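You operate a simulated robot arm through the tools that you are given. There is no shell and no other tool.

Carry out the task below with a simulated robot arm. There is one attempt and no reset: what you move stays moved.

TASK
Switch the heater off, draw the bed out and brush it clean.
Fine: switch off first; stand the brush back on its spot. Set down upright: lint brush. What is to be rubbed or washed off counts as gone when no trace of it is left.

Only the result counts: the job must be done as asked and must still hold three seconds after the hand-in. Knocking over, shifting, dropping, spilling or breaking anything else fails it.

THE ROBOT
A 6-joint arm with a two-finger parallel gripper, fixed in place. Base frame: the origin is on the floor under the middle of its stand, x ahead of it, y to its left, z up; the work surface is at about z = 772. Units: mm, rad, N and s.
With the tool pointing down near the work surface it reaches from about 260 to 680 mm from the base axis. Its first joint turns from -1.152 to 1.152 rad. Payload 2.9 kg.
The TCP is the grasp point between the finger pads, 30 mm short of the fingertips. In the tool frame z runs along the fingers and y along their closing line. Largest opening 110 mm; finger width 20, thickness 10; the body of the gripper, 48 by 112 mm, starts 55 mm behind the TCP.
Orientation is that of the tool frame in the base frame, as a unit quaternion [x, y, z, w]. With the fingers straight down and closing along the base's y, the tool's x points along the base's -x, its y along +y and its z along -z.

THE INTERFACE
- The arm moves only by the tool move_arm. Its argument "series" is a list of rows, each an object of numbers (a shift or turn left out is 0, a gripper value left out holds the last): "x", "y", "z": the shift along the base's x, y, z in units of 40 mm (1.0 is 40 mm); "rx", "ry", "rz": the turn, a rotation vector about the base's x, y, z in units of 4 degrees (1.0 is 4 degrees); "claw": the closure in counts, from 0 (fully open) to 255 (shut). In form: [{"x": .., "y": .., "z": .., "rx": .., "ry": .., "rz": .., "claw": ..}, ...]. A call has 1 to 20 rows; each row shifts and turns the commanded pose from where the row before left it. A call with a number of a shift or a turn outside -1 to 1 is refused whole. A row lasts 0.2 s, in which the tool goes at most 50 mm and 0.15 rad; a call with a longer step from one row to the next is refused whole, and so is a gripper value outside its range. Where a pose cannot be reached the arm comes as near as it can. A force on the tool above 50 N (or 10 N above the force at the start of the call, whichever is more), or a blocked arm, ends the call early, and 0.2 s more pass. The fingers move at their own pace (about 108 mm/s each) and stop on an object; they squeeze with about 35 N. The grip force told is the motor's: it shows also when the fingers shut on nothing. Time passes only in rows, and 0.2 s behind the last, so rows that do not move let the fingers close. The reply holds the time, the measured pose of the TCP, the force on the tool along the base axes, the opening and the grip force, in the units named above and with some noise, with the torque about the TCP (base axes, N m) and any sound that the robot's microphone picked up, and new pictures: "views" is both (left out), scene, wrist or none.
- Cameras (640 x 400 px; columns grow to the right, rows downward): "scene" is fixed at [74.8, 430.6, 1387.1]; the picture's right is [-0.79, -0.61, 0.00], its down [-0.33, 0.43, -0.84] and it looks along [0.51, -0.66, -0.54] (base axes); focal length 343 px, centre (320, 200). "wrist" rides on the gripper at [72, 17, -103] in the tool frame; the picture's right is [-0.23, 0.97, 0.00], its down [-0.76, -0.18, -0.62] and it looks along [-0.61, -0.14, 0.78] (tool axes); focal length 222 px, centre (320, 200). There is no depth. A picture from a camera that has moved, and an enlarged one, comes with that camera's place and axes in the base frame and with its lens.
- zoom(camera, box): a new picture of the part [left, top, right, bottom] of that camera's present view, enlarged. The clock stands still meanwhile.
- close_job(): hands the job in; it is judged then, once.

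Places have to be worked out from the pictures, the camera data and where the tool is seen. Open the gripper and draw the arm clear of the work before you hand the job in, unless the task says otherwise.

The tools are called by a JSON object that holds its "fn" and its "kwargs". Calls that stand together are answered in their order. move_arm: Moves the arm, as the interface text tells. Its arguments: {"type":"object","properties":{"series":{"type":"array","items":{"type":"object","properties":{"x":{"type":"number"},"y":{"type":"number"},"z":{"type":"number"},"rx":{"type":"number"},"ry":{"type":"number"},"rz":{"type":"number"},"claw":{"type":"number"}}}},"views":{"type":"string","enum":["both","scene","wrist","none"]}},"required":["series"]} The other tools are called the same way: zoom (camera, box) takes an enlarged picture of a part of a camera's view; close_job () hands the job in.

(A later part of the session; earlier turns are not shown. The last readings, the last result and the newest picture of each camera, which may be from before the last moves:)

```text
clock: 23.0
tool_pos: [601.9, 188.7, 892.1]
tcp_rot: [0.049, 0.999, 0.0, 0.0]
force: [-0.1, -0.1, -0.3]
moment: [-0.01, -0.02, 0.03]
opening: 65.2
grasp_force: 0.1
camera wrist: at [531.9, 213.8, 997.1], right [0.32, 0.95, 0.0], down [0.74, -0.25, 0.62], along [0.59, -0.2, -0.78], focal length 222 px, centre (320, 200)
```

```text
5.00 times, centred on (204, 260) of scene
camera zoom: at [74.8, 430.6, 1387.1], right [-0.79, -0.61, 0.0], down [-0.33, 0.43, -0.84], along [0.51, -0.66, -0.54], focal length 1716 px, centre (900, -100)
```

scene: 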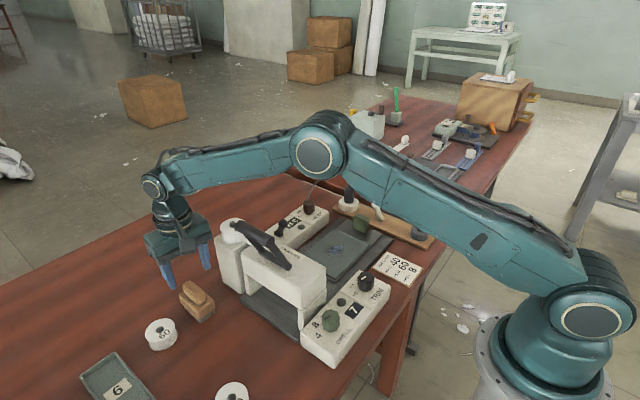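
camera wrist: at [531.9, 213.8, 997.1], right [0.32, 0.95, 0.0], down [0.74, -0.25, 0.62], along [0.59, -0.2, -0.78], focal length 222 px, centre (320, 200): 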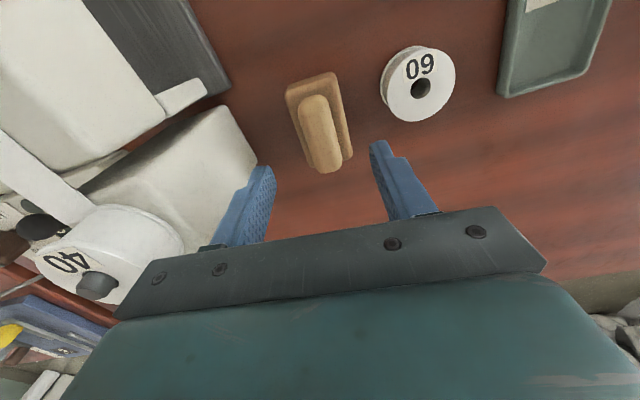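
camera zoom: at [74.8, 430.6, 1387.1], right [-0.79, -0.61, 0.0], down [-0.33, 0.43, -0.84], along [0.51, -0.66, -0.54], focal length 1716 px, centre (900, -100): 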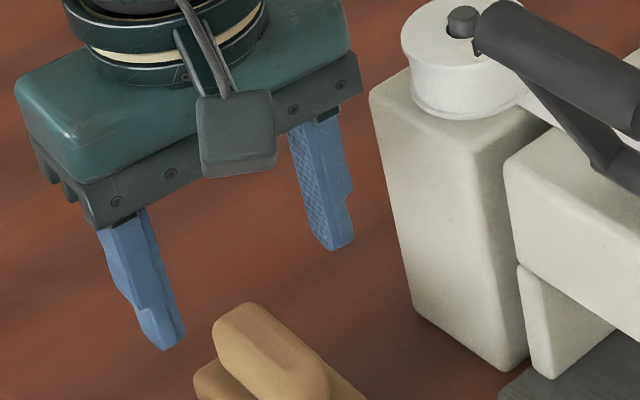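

The brush heading is nearer -3.5° and its centre ≈(600, 192). I correct the gripper by +2° and +3 mm in y and lower it around the block, tips ending ~15 mm above the table.

{"fn": "move_arm", "kwargs": {"series": [{"x": -0.03, "y": 0.08, "rz": 0.5}, {"z": -0.7}, {"z": -0.7}, {"z": -0.45}, {}], "views": "both"}}

{"fn": "zoom", "kwargs": {"camera": "wrist", "box": [200, 50, 440, 200]}}

{"fn": "zoom", "kwargs": {"camera": "scene", "box": [140, 250, 268, 330]}}

```text
clock: 24.2
tool_pos: [601.6, 193.6, 818.3]
tcp_rot: [0.031, 1.0, 0.0, 0.0]
force: [-0.3, 1.0, 0.5]
moment: [0.0, 0.0, 0.01]
opening: 65.2
grasp_force: 0.1
camera wrist: at [531.0, 215.6, 923.3], right [0.29, 0.96, 0.0], down [0.75, -0.23, 0.62], along [0.6, -0.18, -0.78], focal length 222 px, centre (320, 200)
```

scene: 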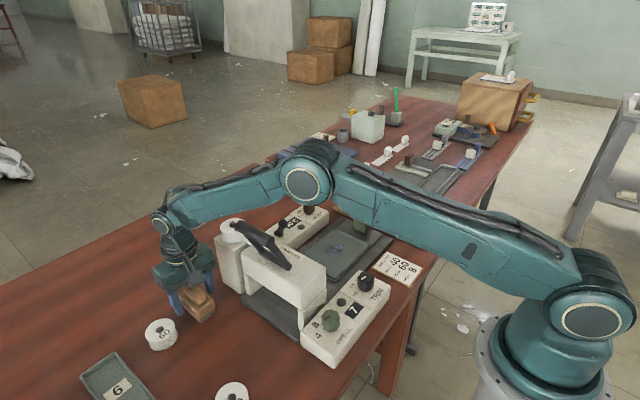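
wrist: 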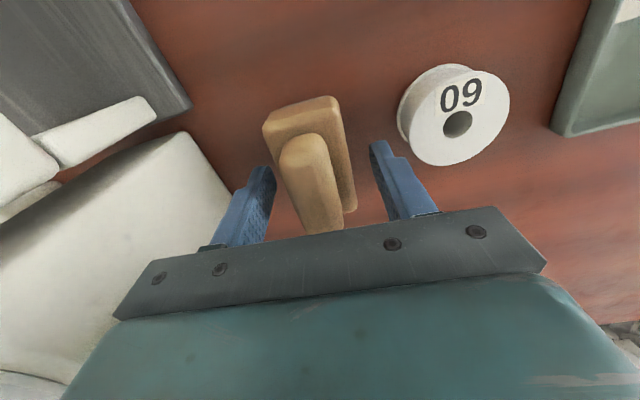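

```text
2.67 times, centred on (320, 125) of wrist
camera zoom: at [531.0, 215.6, 923.3], right [0.29, 0.96, 0.0], down [0.75, -0.23, 0.62], along [0.6, -0.18, -0.78], focal length 592 px, centre (320, 400)
```

zoom: 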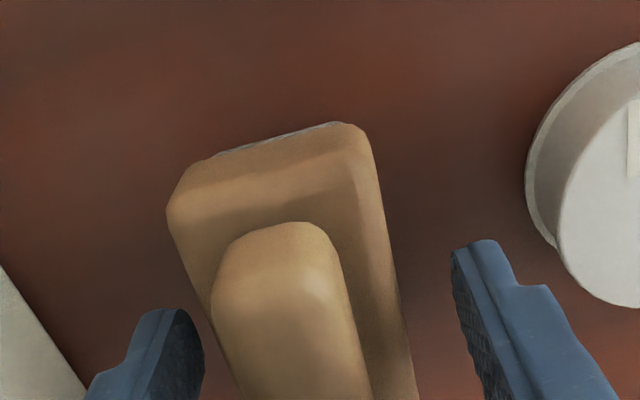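

```text
5.00 times, centred on (204, 290) of scene
camera zoom: at [74.8, 430.6, 1387.1], right [-0.79, -0.61, 0.0], down [-0.33, 0.43, -0.84], along [0.51, -0.66, -0.54], focal length 1716 px, centre (900, -250)
```

zoom: 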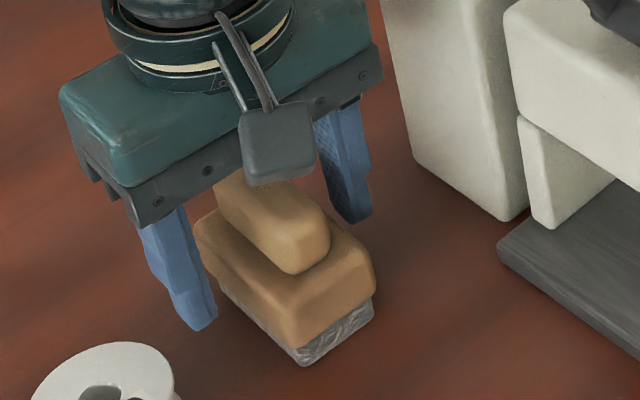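

The fingers straddle the block (block y≈170–212, finger mid 193.6). I shift -2.5 mm in y to centre, then close on it.

{"fn": "move_arm", "kwargs": {"series": [{"y": -0.06}, {"claw": 255}, {}, {}, {}], "views": "both"}}

{"fn": "zoom", "kwargs": {"camera": "scene", "box": [140, 250, 268, 330]}}

```text
clock: 25.4
tool_pos: [602.4, 191.7, 818.1]
tcp_rot: [0.031, 1.0, 0.0, 0.0]
force: [-0.6, 0.7, -0.2]
moment: [0.01, 0.01, -0.01]
opening: 44.2
grasp_force: 34.6
camera wrist: at [531.2, 212.9, 923.8], right [0.29, 0.96, 0.0], down [0.75, -0.23, 0.62], along [0.6, -0.18, -0.78], focal length 222 px, centre (320, 200)
```

scene: 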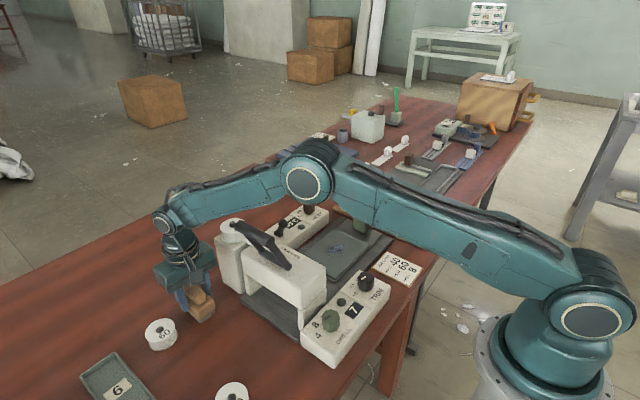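
wrist: 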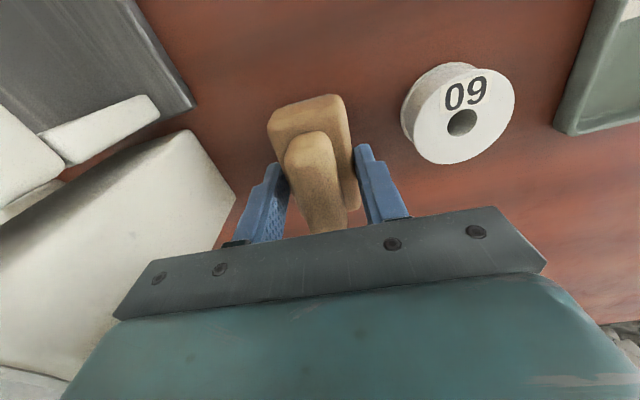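

```text
5.00 times, centred on (204, 290) of scene
camera zoom: at [74.8, 430.6, 1387.1], right [-0.79, -0.61, 0.0], down [-0.33, 0.43, -0.84], along [0.51, -0.66, -0.54], focal length 1716 px, centre (900, -250)
```

zoom: 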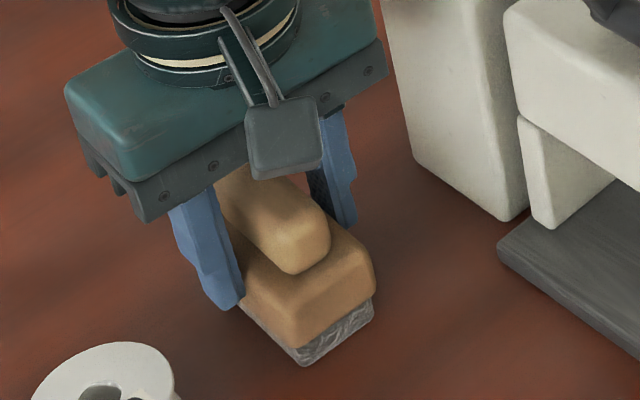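

Held at 44 mm and the brush has not shifted; the grasp pose to return to is (602, 191.7, 818), heading -3.55°. I lift, draw slightly inwards, rise to z≈1100 over the press handle and cross to above the lint patch.

{"fn": "move_arm", "kwargs": {"series": [{"z": 0.3}, {"z": 0.9}, {"z": 0.9}, {"z": 0.9}, {"z": 0.9}, {"x": -0.35, "z": 0.85}, {"x": -0.35, "z": 0.85}, {"x": -0.35, "z": 0.85}, {"z": 0.6}, {"x": -0.275, "y": -0.917}, {"x": -0.275, "y": -0.917}, {"x": -0.275, "y": -0.917}, {"x": -0.275, "y": -0.917}, {"x": -0.275, "y": -0.917}, {"x": -0.275, "y": -0.917}, {"x": -0.275, "y": -0.917}, {"x": -0.275, "y": -0.917}, {"x": -0.275, "y": -0.917}, {}], "views": "both"}}

```text
clock: 29.4
tool_pos: [458.9, -138.8, 1100.6]
tcp_rot: [0.031, 1.0, 0.0, 0.0]
force: [0.6, 0.1, -1.3]
moment: [0.02, 0.0, -0.02]
opening: 44.4
grasp_force: 35.4
camera wrist: at [388.9, -116.6, 1205.9], right [0.29, 0.96, 0.0], down [0.75, -0.23, 0.62], along [0.6, -0.18, -0.78], focal length 222 px, centre (320, 200)
```

scene: 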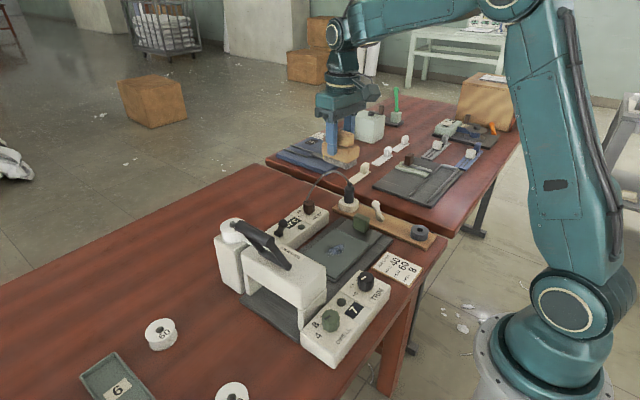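
wrist: 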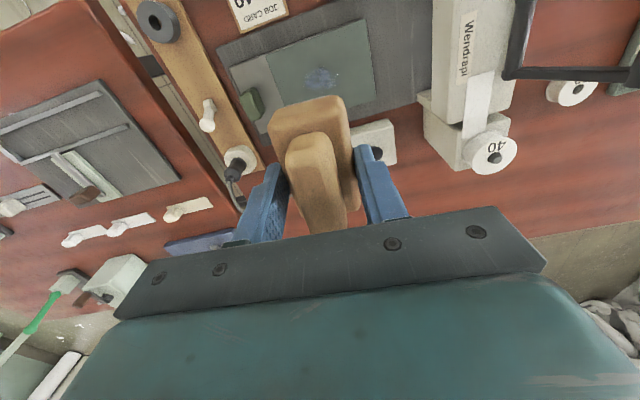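

The brush hangs straight in the grip. I descend beside the patch at y≈-183, to about 15 mm above the pad.

{"fn": "move_arm", "kwargs": {"series": [{"x": 0.05, "y": -0.55, "z": -0.7}, {"y": -0.55, "z": -0.7}, {"z": -0.9}, {"z": -0.9}, {"z": -0.9}, {"z": -0.9}, {"z": -0.9}, {"z": -0.35}, {}], "views": "both"}}

{"fn": "zoom", "kwargs": {"camera": "scene", "box": [280, 190, 408, 270]}}

```text
clock: 31.4
tool_pos: [462.6, -182.2, 851.1]
tcp_rot: [0.031, 1.0, 0.0, 0.0]
force: [-0.6, -0.1, -0.8]
moment: [0.04, 0.01, -0.01]
opening: 44.2
grasp_force: 34.8
camera wrist: at [392.2, -159.6, 956.8], right [0.29, 0.96, 0.0], down [0.75, -0.23, 0.62], along [0.6, -0.18, -0.78], focal length 222 px, centre (320, 200)
```

scene: 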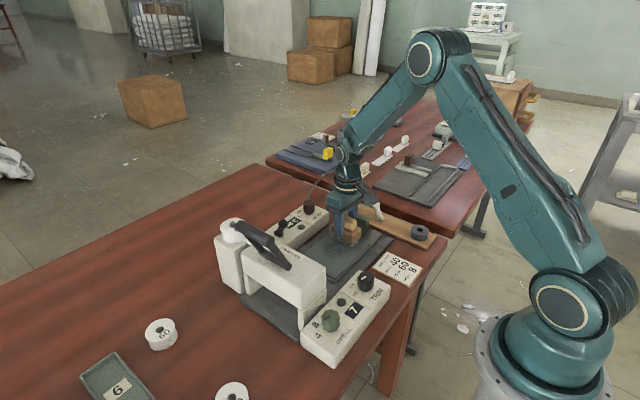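
wrist: 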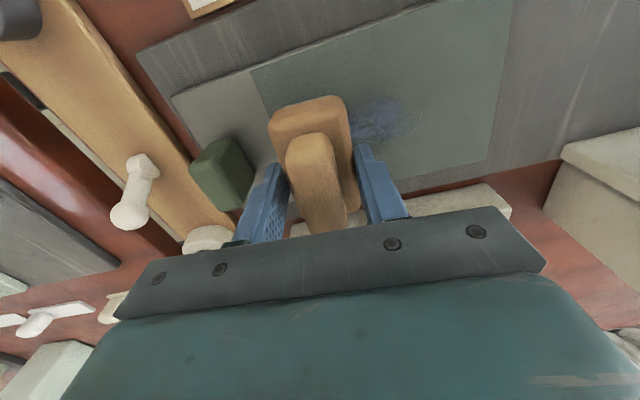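

```text
5.00 times, centred on (344, 230) of scene
camera zoom: at [74.8, 430.5, 1387.1], right [-0.79, -0.61, 0.0], down [-0.33, 0.43, -0.84], along [0.51, -0.66, -0.54], focal length 1716 px, centre (200, 50)
```

zoom: 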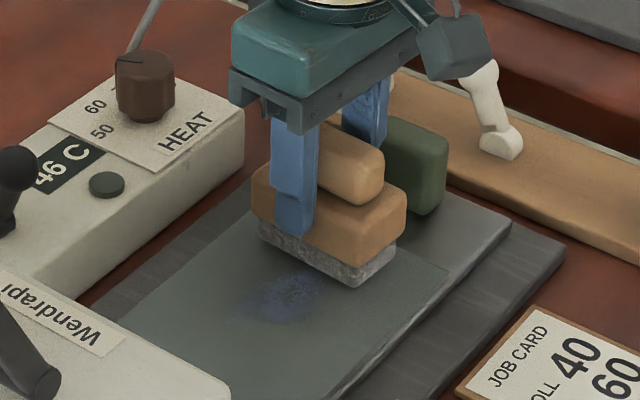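

The brush is just above the pad, next to the lint. I lower in small steps until I feel contact.

{"fn": "move_arm", "kwargs": {"series": [{"z": -0.1}, {"z": -0.1}, {"z": -0.1}, {}], "views": "none"}}

```text
clock: 32.4
tool_pos: [464.3, -182.9, 840.6]
tcp_rot: [0.031, 1.0, 0.0, 0.003]
force: [1.7, 1.3, 32.0]
moment: [0.12, -0.11, 0.03]
opening: 44.1
grasp_force: 35.3
```

Contact at z≈840.6 with 32 N, more than needed. I ease up by 1.5 mm to get a light press.

{"fn": "move_arm", "kwargs": {"series": [{"z": 0.035}, {}], "views": "none"}}

```text
clock: 33.0
tool_pos: [464.1, -183.0, 841.9]
tcp_rot: [0.031, 1.0, 0.0, 0.002]
force: [8.6, -0.9, 20.2]
moment: [-0.08, -1.01, 0.04]
opening: 44.2
grasp_force: 35.0
```

Still 20 N; I ease a little more.

{"fn": "move_arm", "kwargs": {"series": [{"z": 0.03}, {}], "views": "none"}}

```text
clock: 33.6
tool_pos: [461.6, -182.5, 840.7]
tcp_rot: [0.031, 1.0, 0.0, -0.001]
force: [6.3, -0.6, 12.5]
moment: [-0.12, -0.64, 0.01]
opening: 43.9
grasp_force: 35.1
```

About 12 N of press. I sweep along +y across the patch (from y≈-182 to ≈-86) and back, at even height.

{"fn": "move_arm", "kwargs": {"series": [{"y": 0.25}, {"y": 0.25}, {"y": 0.25}, {"y": 0.25}, {"y": 0.25}, {"y": 0.25}, {"y": 0.25}, {"y": 0.25}, {"y": 0.25}, {"y": 0.15}, {}], "views": "both"}}

{"fn": "zoom", "kwargs": {"camera": "scene", "box": [280, 190, 408, 270]}}

```text
clock: 36.0
tool_pos: [462.8, -87.2, 843.1]
tcp_rot: [0.031, 1.0, 0.0, -0.001]
force: [1.0, -0.9, -0.2]
moment: [-0.01, -0.02, 0.04]
opening: 43.9
grasp_force: 35.4
camera wrist: at [392.1, -65.3, 947.5], right [0.29, 0.96, 0.0], down [0.75, -0.23, 0.62], along [0.6, -0.18, -0.78], focal length 222 px, centre (320, 200)
```

scene: 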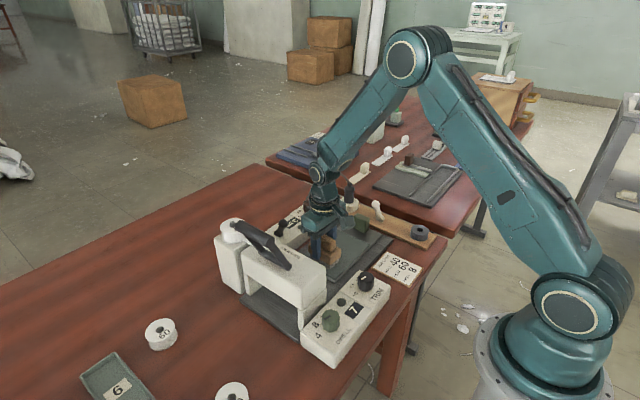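
wrist: 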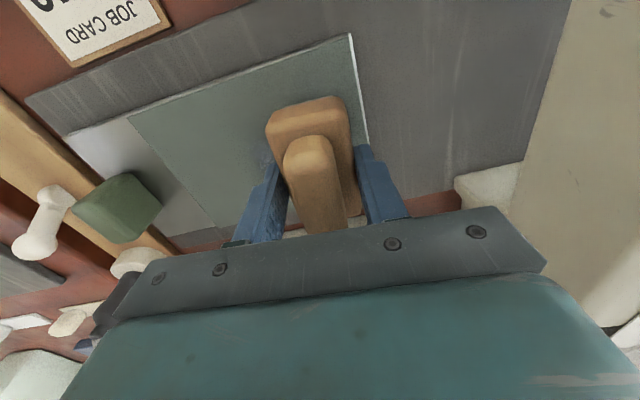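

```text
5.00 times, centred on (344, 230) of scene
camera zoom: at [74.8, 430.6, 1387.1], right [-0.79, -0.61, 0.0], down [-0.33, 0.43, -0.84], along [0.51, -0.66, -0.54], focal length 1716 px, centre (200, 50)
```

zoom: 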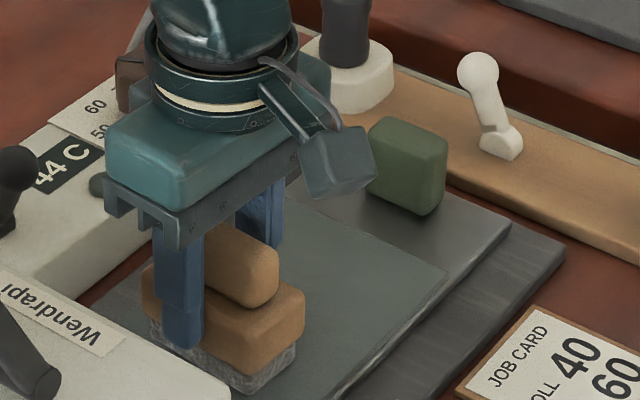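

The swept part looks clean already, but at this end the press has dropped to zero. I lower a touch to restore a light contact before sweeping back.

{"fn": "move_arm", "kwargs": {"series": [{"z": -0.04}, {}], "views": "none"}}

```text
clock: 36.6
tool_pos: [462.7, -86.0, 841.1]
tcp_rot: [0.032, 1.0, 0.0, 0.001]
force: [-2.4, 0.5, 8.9]
moment: [0.01, -0.1, 0.01]
opening: 44.2
grasp_force: 34.8
```

9 N of press now. I sweep back along -y over the whole patch.

{"fn": "move_arm", "kwargs": {"series": [{"y": -0.25}, {"y": -0.25}, {"y": -0.25}, {"y": -0.25}, {"y": -0.25}, {"y": -0.25}, {"y": -0.25}, {"y": -0.25}, {"y": -0.25}, {"y": -0.25}, {}], "views": "both"}}

{"fn": "zoom", "kwargs": {"camera": "wrist", "box": [260, 20, 500, 170]}}

{"fn": "zoom", "kwargs": {"camera": "scene", "box": [280, 190, 408, 270]}}

```text
clock: 39.0
tool_pos: [463.8, -185.9, 841.1]
tcp_rot: [0.032, 0.999, 0.0, 0.0]
force: [0.2, 0.6, 2.7]
moment: [0.02, -0.11, 0.03]
opening: 44.0
grasp_force: 34.4
camera wrist: at [392.4, -164.8, 946.1], right [0.29, 0.96, 0.0], down [0.75, -0.23, 0.62], along [0.6, -0.18, -0.78], focal length 222 px, centre (320, 200)
```

scene: 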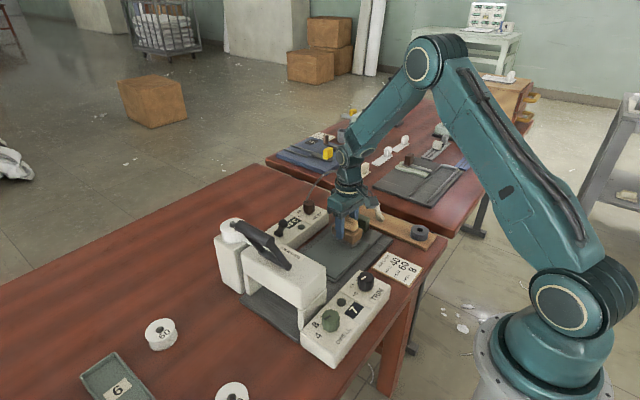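
wrist: 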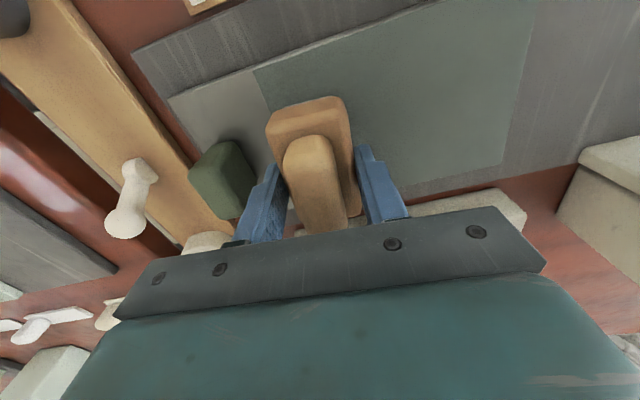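

```text
2.67 times, centred on (380, 95) of wrist
camera zoom: at [392.4, -164.8, 946.1], right [0.29, 0.96, 0.0], down [0.75, -0.23, 0.62], along [0.6, -0.18, -0.78], focal length 592 px, centre (160, 480)
```

zoom: 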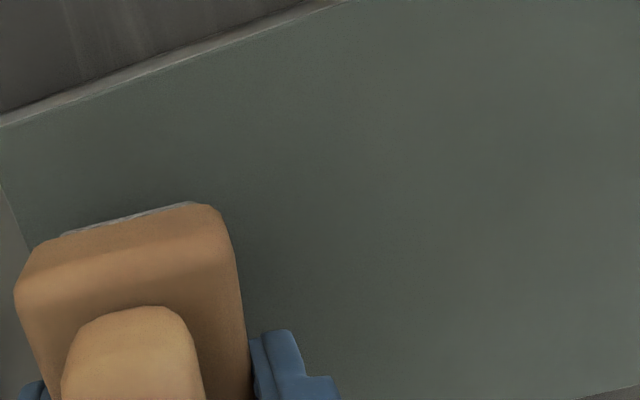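

```text
5.00 times, centred on (344, 230) of scene
camera zoom: at [74.8, 430.6, 1387.1], right [-0.79, -0.61, 0.0], down [-0.33, 0.43, -0.84], along [0.51, -0.66, -0.54], focal length 1716 px, centre (200, 50)
```

zoom: 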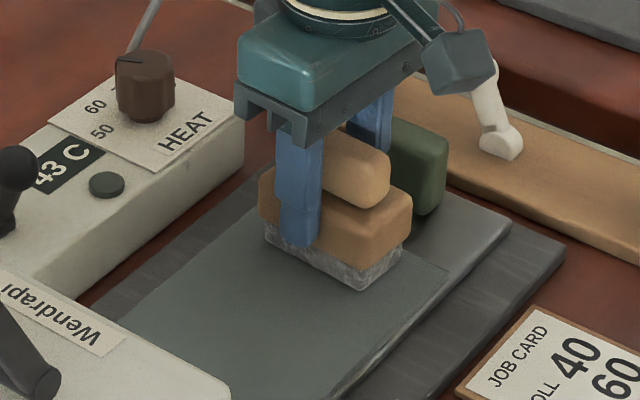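

The pad looks clean. To leave no stray specks I add two more lanes at x≈448 and x≈479 with light contact, covering the patch's fringes.

{"fn": "move_arm", "kwargs": {"series": [{"x": -0.2, "z": -0.015}, {"x": -0.2}, {"y": 0.28}, {"y": 0.28}, {"y": 0.28}, {"y": 0.28}, {"y": 0.28}, {"y": 0.28}, {"y": 0.28}, {"y": 0.28}, {"y": 0.28}, {}], "views": "none"}}

```text
clock: 41.6
tool_pos: [448.8, -85.7, 839.9]
tcp_rot: [0.032, 0.999, 0.0, 0.001]
force: [7.0, 0.4, 24.3]
moment: [0.0, -0.37, -0.02]
opening: 43.9
grasp_force: 34.4
```

Press rose to 24 N at this spot, so I ease up slightly and run the return lane at x≈479.

{"fn": "move_arm", "kwargs": {"series": [{"z": 0.035}, {"x": 0.25}, {"x": 0.25}, {"x": 0.25}, {"y": -0.28}, {"y": -0.28}, {"y": -0.28}, {"y": -0.28}, {"y": -0.28}, {"y": -0.28}, {"y": -0.28}, {"y": -0.28}, {"y": -0.28}, {}], "views": "none"}}

```text
clock: 44.6
tool_pos: [476.4, -186.8, 840.7]
tcp_rot: [0.032, 0.999, 0.0, 0.0]
force: [1.0, 0.1, -0.9]
moment: [0.0, 0.02, -0.02]
opening: 44.1
grasp_force: 35.1
```

Both lanes done. I lift off straight up and inspect the pad.

{"fn": "move_arm", "kwargs": {"series": [{"z": 0.5}, {"z": 0.9}, {"z": 0.9}, {"z": 0.9}, {"z": 0.9}, {"z": 0.9}, {"z": 0.9}, {"z": 0.6}, {}], "views": "both"}}

{"fn": "zoom", "kwargs": {"camera": "wrist", "box": [220, 0, 460, 150]}}

{"fn": "zoom", "kwargs": {"camera": "scene", "box": [280, 215, 408, 295]}}

{"fn": "zoom", "kwargs": {"camera": "scene", "box": [280, 90, 408, 170]}}

```text
clock: 46.6
tool_pos: [475.1, -185.1, 1103.1]
tcp_rot: [0.032, 0.999, 0.0, 0.0]
force: [0.3, 0.2, -1.1]
moment: [0.01, -0.01, -0.02]
opening: 44.2
grasp_force: 34.6
camera wrist: at [404.4, -164.4, 1207.2], right [0.29, 0.96, 0.0], down [0.75, -0.23, 0.62], along [0.6, -0.18, -0.78], focal length 222 px, centre (320, 200)
```

scene: 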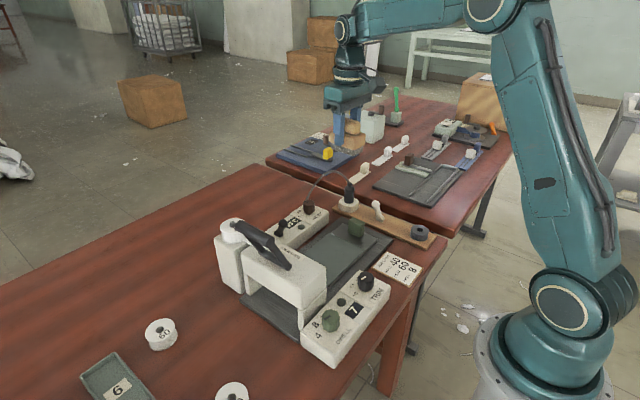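
wrist: 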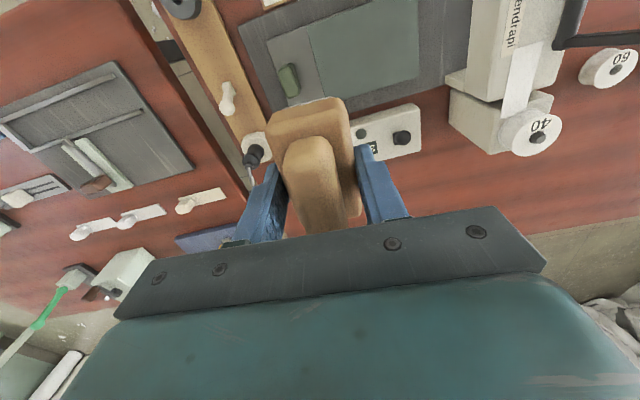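

```text
2.67 times, centred on (340, 75) of wrist
camera zoom: at [404.4, -164.4, 1207.2], right [0.29, 0.96, 0.0], down [0.75, -0.23, 0.62], along [0.6, -0.18, -0.78], focal length 592 px, centre (267, 533)
```

zoom: 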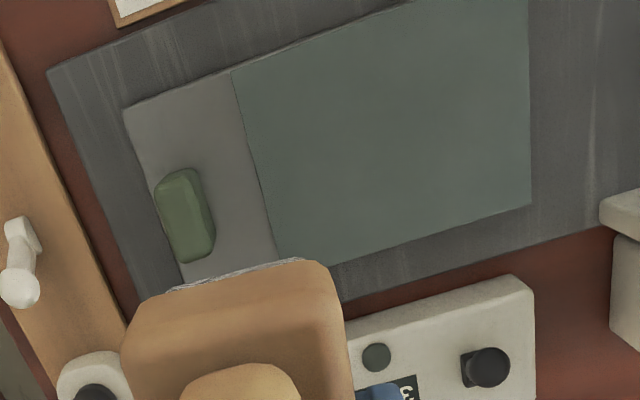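

```text
5.00 times, centred on (344, 255) of scene
camera zoom: at [74.8, 430.5, 1387.1], right [-0.79, -0.61, 0.0], down [-0.33, 0.43, -0.84], along [0.51, -0.66, -0.54], focal length 1716 px, centre (200, -75)
```

zoom: 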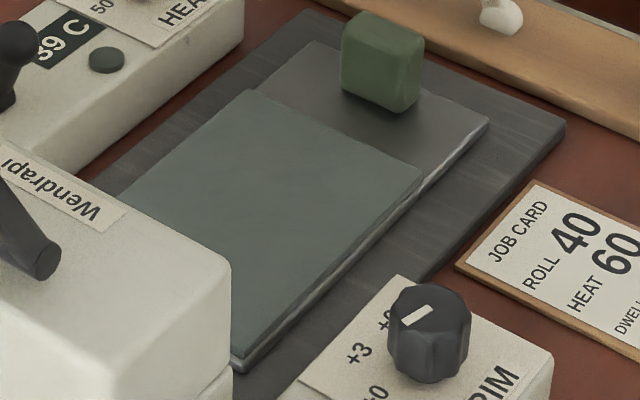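

```text
5.00 times, centred on (344, 130) of scene
camera zoom: at [74.8, 430.5, 1387.1], right [-0.79, -0.61, 0.0], down [-0.33, 0.43, -0.84], along [0.51, -0.66, -0.54], focal length 1716 px, centre (200, 550)
```

zoom: 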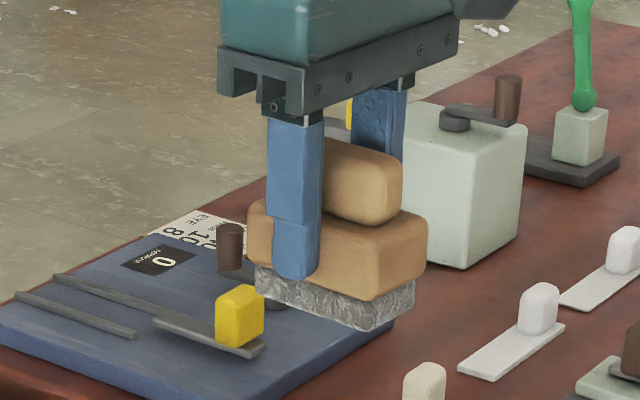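

The pad shows no trace of lint. The brushing has nudged the bed back about 15 mm, so I will draw it to its stop again after returning the brush; first I check how the brush sits in the grip.

{"fn": "zoom", "kwargs": {"camera": "wrist", "box": [200, 80, 440, 230]}}

{"fn": "zoom", "kwargs": {"camera": "scene", "box": [310, 80, 390, 130]}}

```text
2.67 times, centred on (320, 155) of wrist
camera zoom: at [404.4, -164.4, 1207.2], right [0.29, 0.96, 0.0], down [0.75, -0.23, 0.62], along [0.6, -0.18, -0.78], focal length 592 px, centre (320, 320)
```

zoom: 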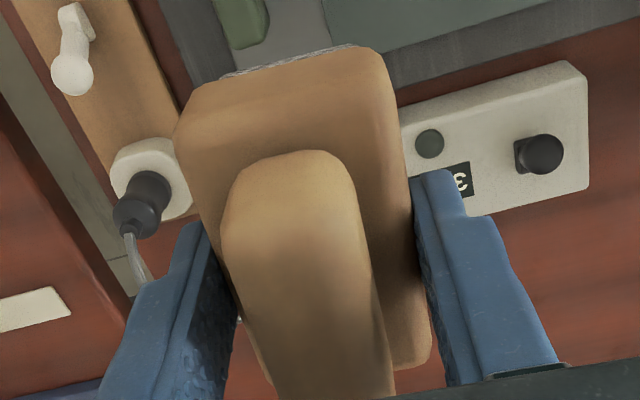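

```text
8.00 times, centred on (350, 105) of scene
camera zoom: at [74.8, 430.5, 1387.1], right [-0.79, -0.61, 0.0], down [-0.33, 0.43, -0.84], along [0.51, -0.66, -0.54], focal length 2746 px, centre (80, 960)
```

zoom: 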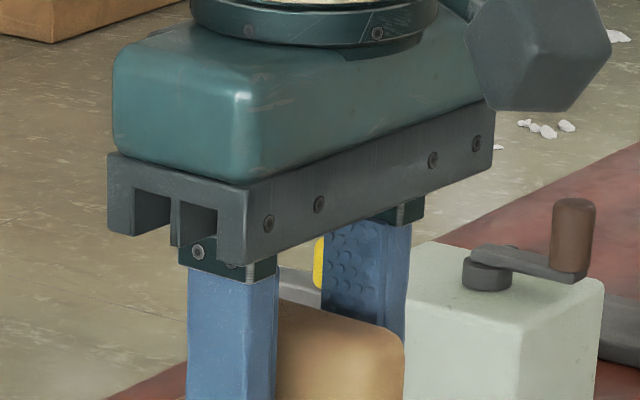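

The brush still sits square in the grip. I carry it back the same way: over the press handle at z≈1100, then to above its spot at (602, 191.5).

{"fn": "move_arm", "kwargs": {"series": [{"x": 0.2125, "y": 0.942}, {"x": 0.2125, "y": 0.942}, {"x": 0.2125, "y": 0.942}, {"x": 0.2125, "y": 0.942}, {"x": 0.2125, "y": 0.942}, {"x": 0.2125, "y": 0.942}, {"x": 0.2125, "y": 0.942}, {"x": 0.2125, "y": 0.942}, {"x": 0.2125, "y": 0.942}, {"x": 0.2125, "y": 0.942}, {"x": 0.35, "z": -0.85}, {"x": 0.35, "z": -0.85}, {"x": 0.35, "z": -0.85}, {"z": -0.9}, {"z": -0.9}, {"z": -0.9}, {"z": -0.6}, {}], "views": "both"}}

{"fn": "zoom", "kwargs": {"camera": "scene", "box": [140, 250, 268, 330]}}

```text
clock: 50.4
tool_pos: [603.8, 190.3, 866.2]
tcp_rot: [0.032, 0.999, 0.0, 0.0]
force: [0.4, -0.6, -0.4]
moment: [-0.01, -0.01, -0.01]
opening: 43.9
grasp_force: 35.0
camera wrist: at [531.6, 211.9, 972.2], right [0.29, 0.96, 0.0], down [0.75, -0.23, 0.62], along [0.6, -0.18, -0.78], focal length 222 px, centre (320, 200)
```

scene: 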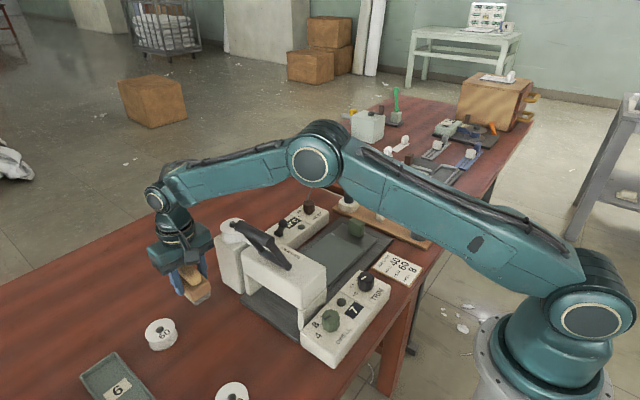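
wrist: 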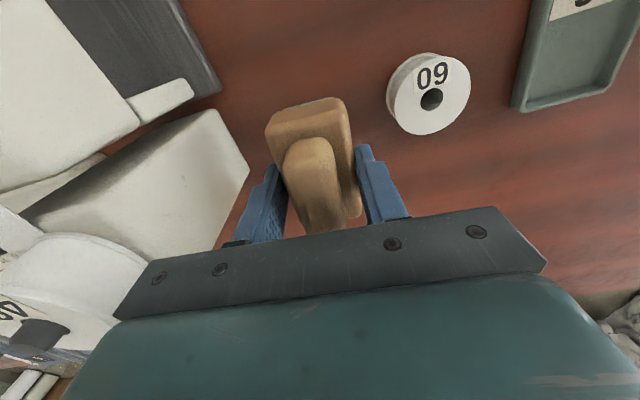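

```text
5.00 times, centred on (204, 290) of scene
camera zoom: at [74.8, 430.6, 1387.1], right [-0.79, -0.61, 0.0], down [-0.33, 0.43, -0.84], along [0.51, -0.66, -0.54], focal length 1716 px, centre (900, -250)
```

zoom: 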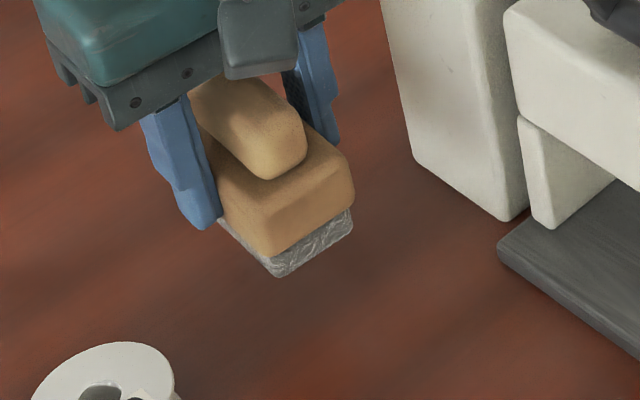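

The brush hangs over its spot. I trim x by -1.5 mm, y by +1 mm and lower it to just above the table.

{"fn": "move_arm", "kwargs": {"series": [{"x": -0.04, "y": 0.03, "z": -0.5}, {"z": -0.4}, {"z": -0.2}, {}], "views": "scene"}}

{"fn": "zoom", "kwargs": {"camera": "scene", "box": [140, 250, 268, 330]}}

```text
clock: 51.4
tool_pos: [602.1, 190.9, 823.7]
tcp_rot: [0.031, 1.0, 0.0, 0.0]
force: [-0.2, -0.6, 0.2]
moment: [-0.03, -0.01, 0.04]
opening: 44.2
grasp_force: 35.0
```

scene: 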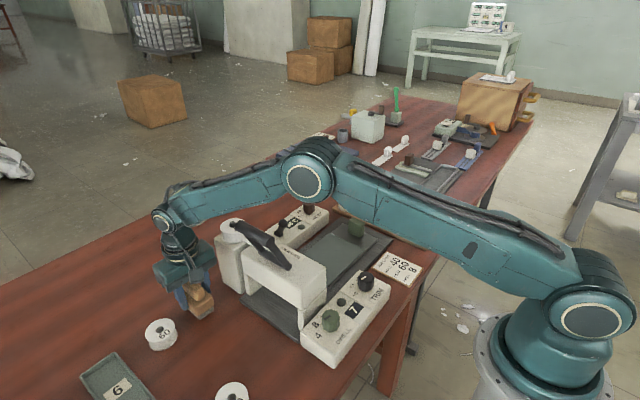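

```text
5.00 times, centred on (204, 290) of scene
camera zoom: at [74.8, 430.6, 1387.1], right [-0.79, -0.61, 0.0], down [-0.33, 0.43, -0.84], along [0.51, -0.66, -0.54], focal length 1716 px, centre (900, -250)
```

zoom: 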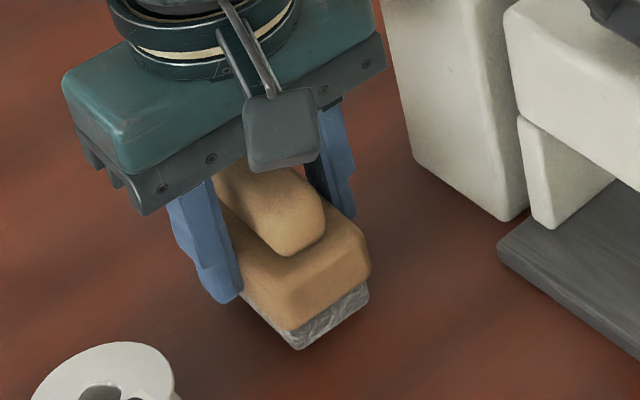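

Near corner at (298, 350) versus (303, 365) originally, so it is a few mm above the table and in the right place. I lower in small steps to contact.

{"fn": "move_arm", "kwargs": {"series": [{"z": -0.06}, {"z": -0.05}, {}], "views": "none"}}

```text
clock: 52.2
tool_pos: [602.6, 190.4, 818.8]
tcp_rot: [0.031, 1.0, -0.001, 0.0]
force: [-0.3, -0.7, -0.6]
moment: [-0.02, 0.02, 0.03]
opening: 44.1
grasp_force: 34.6
```

No contact yet at z=818.8; I go on in 1 mm steps.

{"fn": "move_arm", "kwargs": {"series": [{"z": -0.025}, {"z": -0.025}, {}], "views": "none"}}

```text
clock: 53.0
tool_pos: [601.4, 192.6, 817.7]
tcp_rot: [0.031, 1.0, 0.001, 0.0]
force: [0.9, 1.2, -0.5]
moment: [0.0, -0.01, 0.01]
opening: 44.1
grasp_force: 35.0
```

Still free; I keep lowering gently.

{"fn": "move_arm", "kwargs": {"series": [{"z": -0.025}, {"z": -0.025}, {}], "views": "scene"}}

{"fn": "zoom", "kwargs": {"camera": "scene", "box": [140, 250, 268, 330]}}

```text
clock: 53.8
tool_pos: [601.0, 192.4, 815.0]
tcp_rot: [0.032, 0.999, 0.001, 0.001]
force: [0.0, -1.0, -0.9]
moment: [0.01, 0.02, 0.03]
opening: 44.0
grasp_force: 35.2
```

scene: 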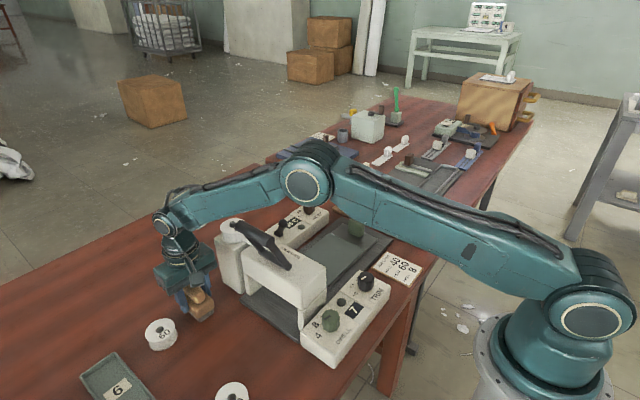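

```text
5.00 times, centred on (204, 290) of scene
camera zoom: at [74.8, 430.6, 1387.1], right [-0.79, -0.61, 0.0], down [-0.33, 0.43, -0.84], along [0.51, -0.66, -0.54], focal length 1716 px, centre (900, -250)
```

zoom: 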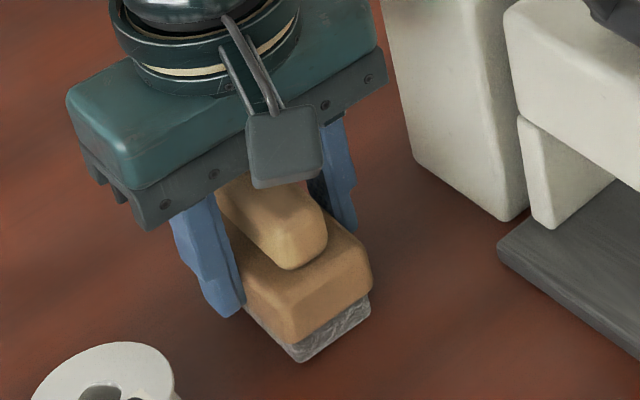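

Corner at (301, 362), nearly there. Two more millimetre steps.

{"fn": "move_arm", "kwargs": {"series": [{"z": -0.025}, {"z": -0.025}, {}], "views": "none"}}

```text
clock: 54.6
tool_pos: [604.0, 190.8, 812.7]
tcp_rot: [0.031, 1.0, 0.0, 0.0]
force: [0.0, -0.7, -0.1]
moment: [0.01, 0.0, -0.02]
opening: 44.2
grasp_force: 35.4
```

No contact force yet; I continue.

{"fn": "move_arm", "kwargs": {"series": [{"z": -0.025}, {"z": -0.025}, {}], "views": "scene"}}

{"fn": "zoom", "kwargs": {"camera": "scene", "box": [140, 250, 268, 330]}}

```text
clock: 55.4
tool_pos: [603.0, 191.4, 810.6]
tcp_rot: [0.031, 1.0, 0.001, 0.001]
force: [-2.2, 1.8, 6.0]
moment: [0.0, -0.03, -0.01]
opening: 44.4
grasp_force: 35.6
```

scene: 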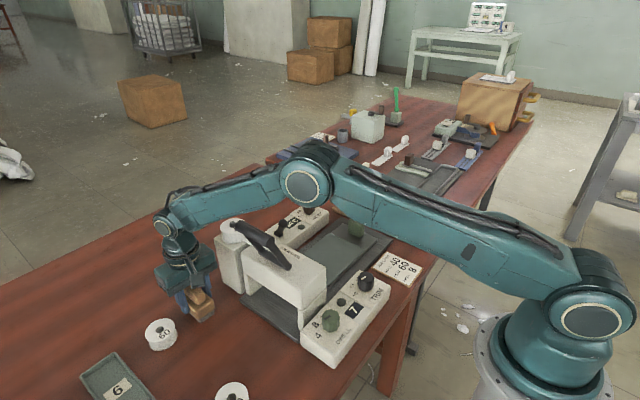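

```text
5.00 times, centred on (204, 290) of scene
camera zoom: at [74.7, 430.6, 1387.1], right [-0.79, -0.61, 0.0], down [-0.33, 0.43, -0.84], along [0.51, -0.66, -0.54], focal length 1716 px, centre (900, -250)
```

zoom: 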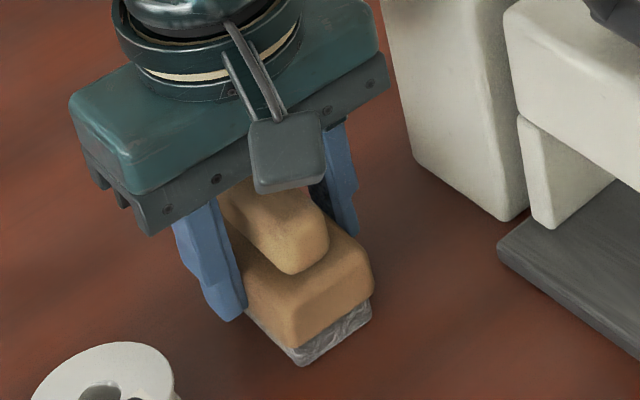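

Contact (6 N) and the near corner is at (302, 365), matching the original (303, 365). I open the fingers to ~65 mm and rise straight up.

{"fn": "move_arm", "kwargs": {"series": [{"claw": 104}, {}, {}, {"z": 0.3}, {"z": 0.8}, {"z": 0.9}, {"z": 0.9}, {}], "views": "both"}}

{"fn": "zoom", "kwargs": {"camera": "scene", "box": [140, 250, 268, 330]}}

{"fn": "zoom", "kwargs": {"camera": "scene", "box": [280, 190, 408, 270]}}

```text
clock: 57.2
tool_pos: [603.1, 191.9, 927.1]
tcp_rot: [0.031, 1.0, 0.0, 0.0]
force: [0.0, 0.9, 0.1]
moment: [-0.03, -0.04, 0.0]
opening: 65.0
grasp_force: 0.0
camera wrist: at [532.1, 213.2, 1031.5], right [0.29, 0.96, 0.0], down [0.75, -0.23, 0.62], along [0.6, -0.18, -0.78], focal length 222 px, centre (320, 200)
```

scene: 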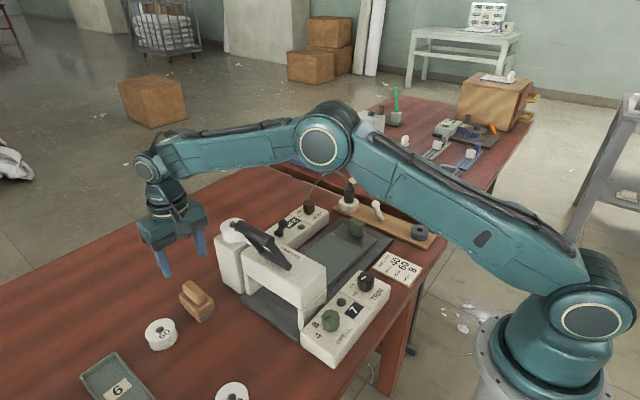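
wrist: 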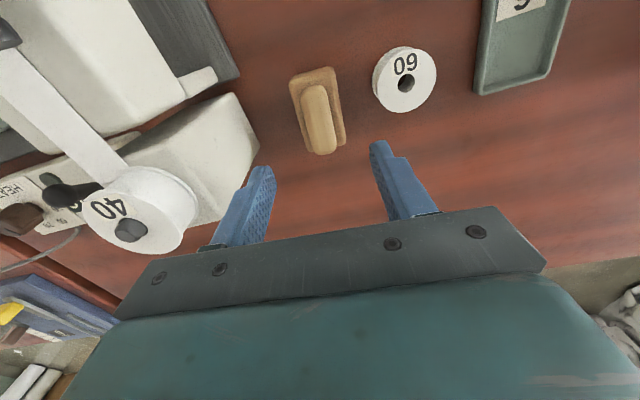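

```text
5.00 times, centred on (204, 290) of scene
camera zoom: at [74.8, 430.6, 1387.1], right [-0.79, -0.61, 0.0], down [-0.33, 0.43, -0.84], along [0.51, -0.66, -0.54], focal length 1716 px, centre (900, -250)
```

zoom: 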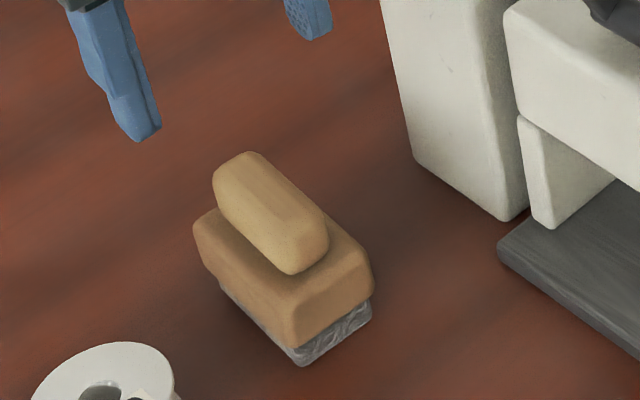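

```text
5.00 times, centred on (344, 230) of scene
camera zoom: at [74.8, 430.6, 1387.1], right [-0.79, -0.61, 0.0], down [-0.33, 0.43, -0.84], along [0.51, -0.66, -0.54], focal length 1716 px, centre (200, 50)
```

zoom: 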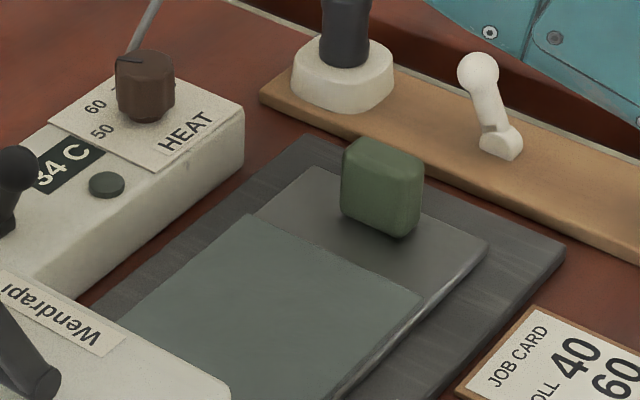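

The brush stands back exactly on its spot. The bed's grip has crept back ~22 mm (now y≈-235), so I cross back over the press, un-turning the gripper on the way, to draw it fully out again.

{"fn": "move_arm", "kwargs": {"series": [{"x": -0.21, "z": 0.865}, {"x": -0.21, "z": 0.865}, {"x": -0.21, "z": 0.865}, {"x": -0.21, "z": 0.865}, {"x": -0.21, "z": 0.865}, {"x": -0.2125, "y": -0.892, "rz": 0.074}, {"x": -0.2125, "y": -0.892, "rz": 0.074}, {"x": -0.2125, "y": -0.892, "rz": 0.074}, {"x": -0.2125, "y": -0.892, "rz": 0.074}, {"x": -0.2125, "y": -0.892, "rz": 0.074}, {"x": -0.2125, "y": -0.892, "rz": 0.074}, {"x": -0.2125, "y": -0.892, "rz": 0.074}, {"x": -0.2125, "y": -0.892, "rz": 0.074}, {"x": -0.2125, "y": -0.892, "rz": 0.074}, {"x": -0.2125, "y": -0.892, "rz": 0.074}, {"x": -0.2125, "y": -0.892, "rz": 0.074}, {"x": -0.2125, "y": -0.892, "rz": 0.074}, {}], "views": "none"}}

{"fn": "move_arm", "kwargs": {"series": [{"z": -0.9}, {"z": -0.9}, {"z": -0.9}, {"z": -0.9}, {}], "views": "both"}}

```text
clock: 61.0
tool_pos: [457.2, -236.9, 1099.0]
tcp_rot: [-0.001, 1.0, 0.0, 0.0]
force: [0.2, 0.4, -0.2]
moment: [0.01, -0.02, 0.01]
opening: 64.9
grasp_force: 0.2
```

```text
clock: 62.2
tool_pos: [457.1, -237.9, 956.4]
tcp_rot: [0.0, 1.0, 0.0, 0.0]
force: [-0.5, -0.1, -0.3]
moment: [-0.01, -0.03, -0.01]
opening: 65.1
grasp_force: 0.1
camera wrist: at [385.7, -220.0, 1061.7], right [0.23, 0.97, 0.0], down [0.76, -0.18, 0.62], along [0.61, -0.14, -0.78], focal length 222 px, centre (320, 200)
```

scene: 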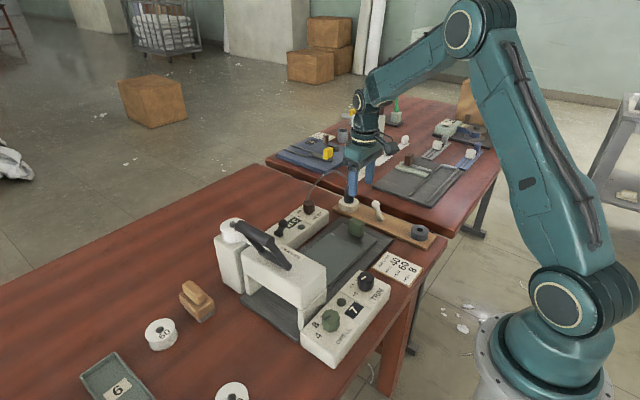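
wrist: 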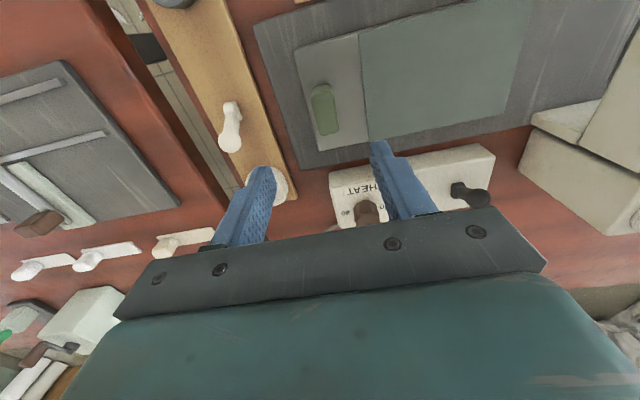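

The grip is at about (457, -233). I centre on it and lower around it to z≈830, as before.

{"fn": "move_arm", "kwargs": {"series": [{"y": 0.1, "x": 0.03, "z": -0.8}, {"z": -0.9}, {"z": -0.9}, {"z": -0.55}, {}], "views": "both"}}

```text
clock: 63.4
tool_pos: [460.5, -233.0, 827.6]
tcp_rot: [0.0, 1.0, 0.0, 0.0]
force: [0.1, 0.2, -0.2]
moment: [0.02, 0.03, 0.04]
opening: 65.0
grasp_force: 0.0
camera wrist: at [388.7, -215.4, 933.2], right [0.23, 0.97, 0.0], down [0.76, -0.18, 0.62], along [0.61, -0.14, -0.78], focal length 222 px, centre (320, 200)
```

scene: 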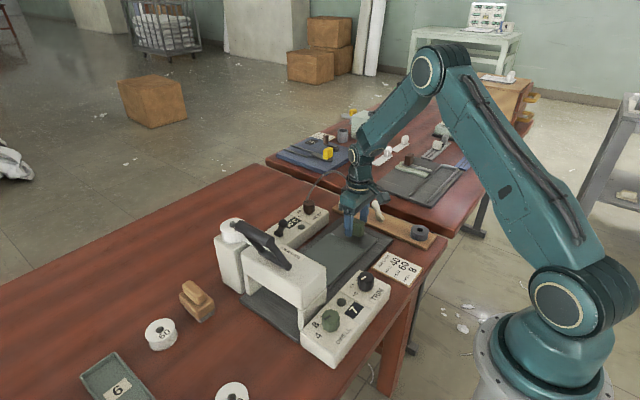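
wrist: 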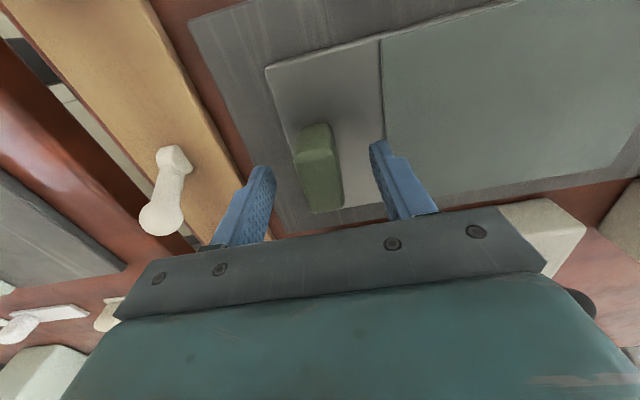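

The grip is centred between the fingers. I close and draw the bed back out to its stop.

{"fn": "move_arm", "kwargs": {"series": [{"claw": 255}, {}, {}, {"y": -0.2}, {"y": -0.2}, {"y": -0.15}, {"y": -0.08}, {}], "views": "wrist"}}

```text
clock: 65.2
tool_pos: [460.4, -256.9, 828.8]
tcp_rot: [-0.001, 1.0, 0.0, 0.001]
force: [21.7, 0.0, -23.4]
moment: [0.06, -0.67, -0.31]
opening: 24.0
grasp_force: 44.9
camera wrist: at [388.1, -240.4, 933.2], right [0.23, 0.97, 0.0], down [0.76, -0.18, 0.63], along [0.61, -0.14, -0.78], focal length 222 px, centre (320, 200)
```

wrist: 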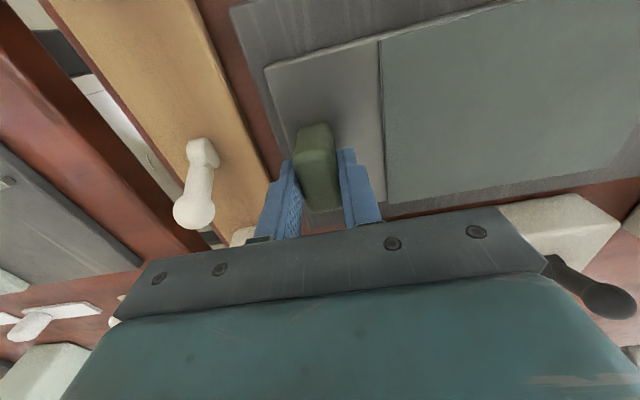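

At y≈-257, no stop force in y yet; I pull a couple of mm more to meet the stop.

{"fn": "move_arm", "kwargs": {"series": [{"y": -0.05}, {"y": -0.04}, {}], "views": "none"}}

```text
clock: 66.0
tool_pos: [460.5, -258.6, 828.7]
tcp_rot: [-0.004, 1.0, 0.002, 0.001]
force: [14.1, 27.7, -5.2]
moment: [-0.53, -0.1, -0.84]
opening: 24.0
grasp_force: 45.0
```

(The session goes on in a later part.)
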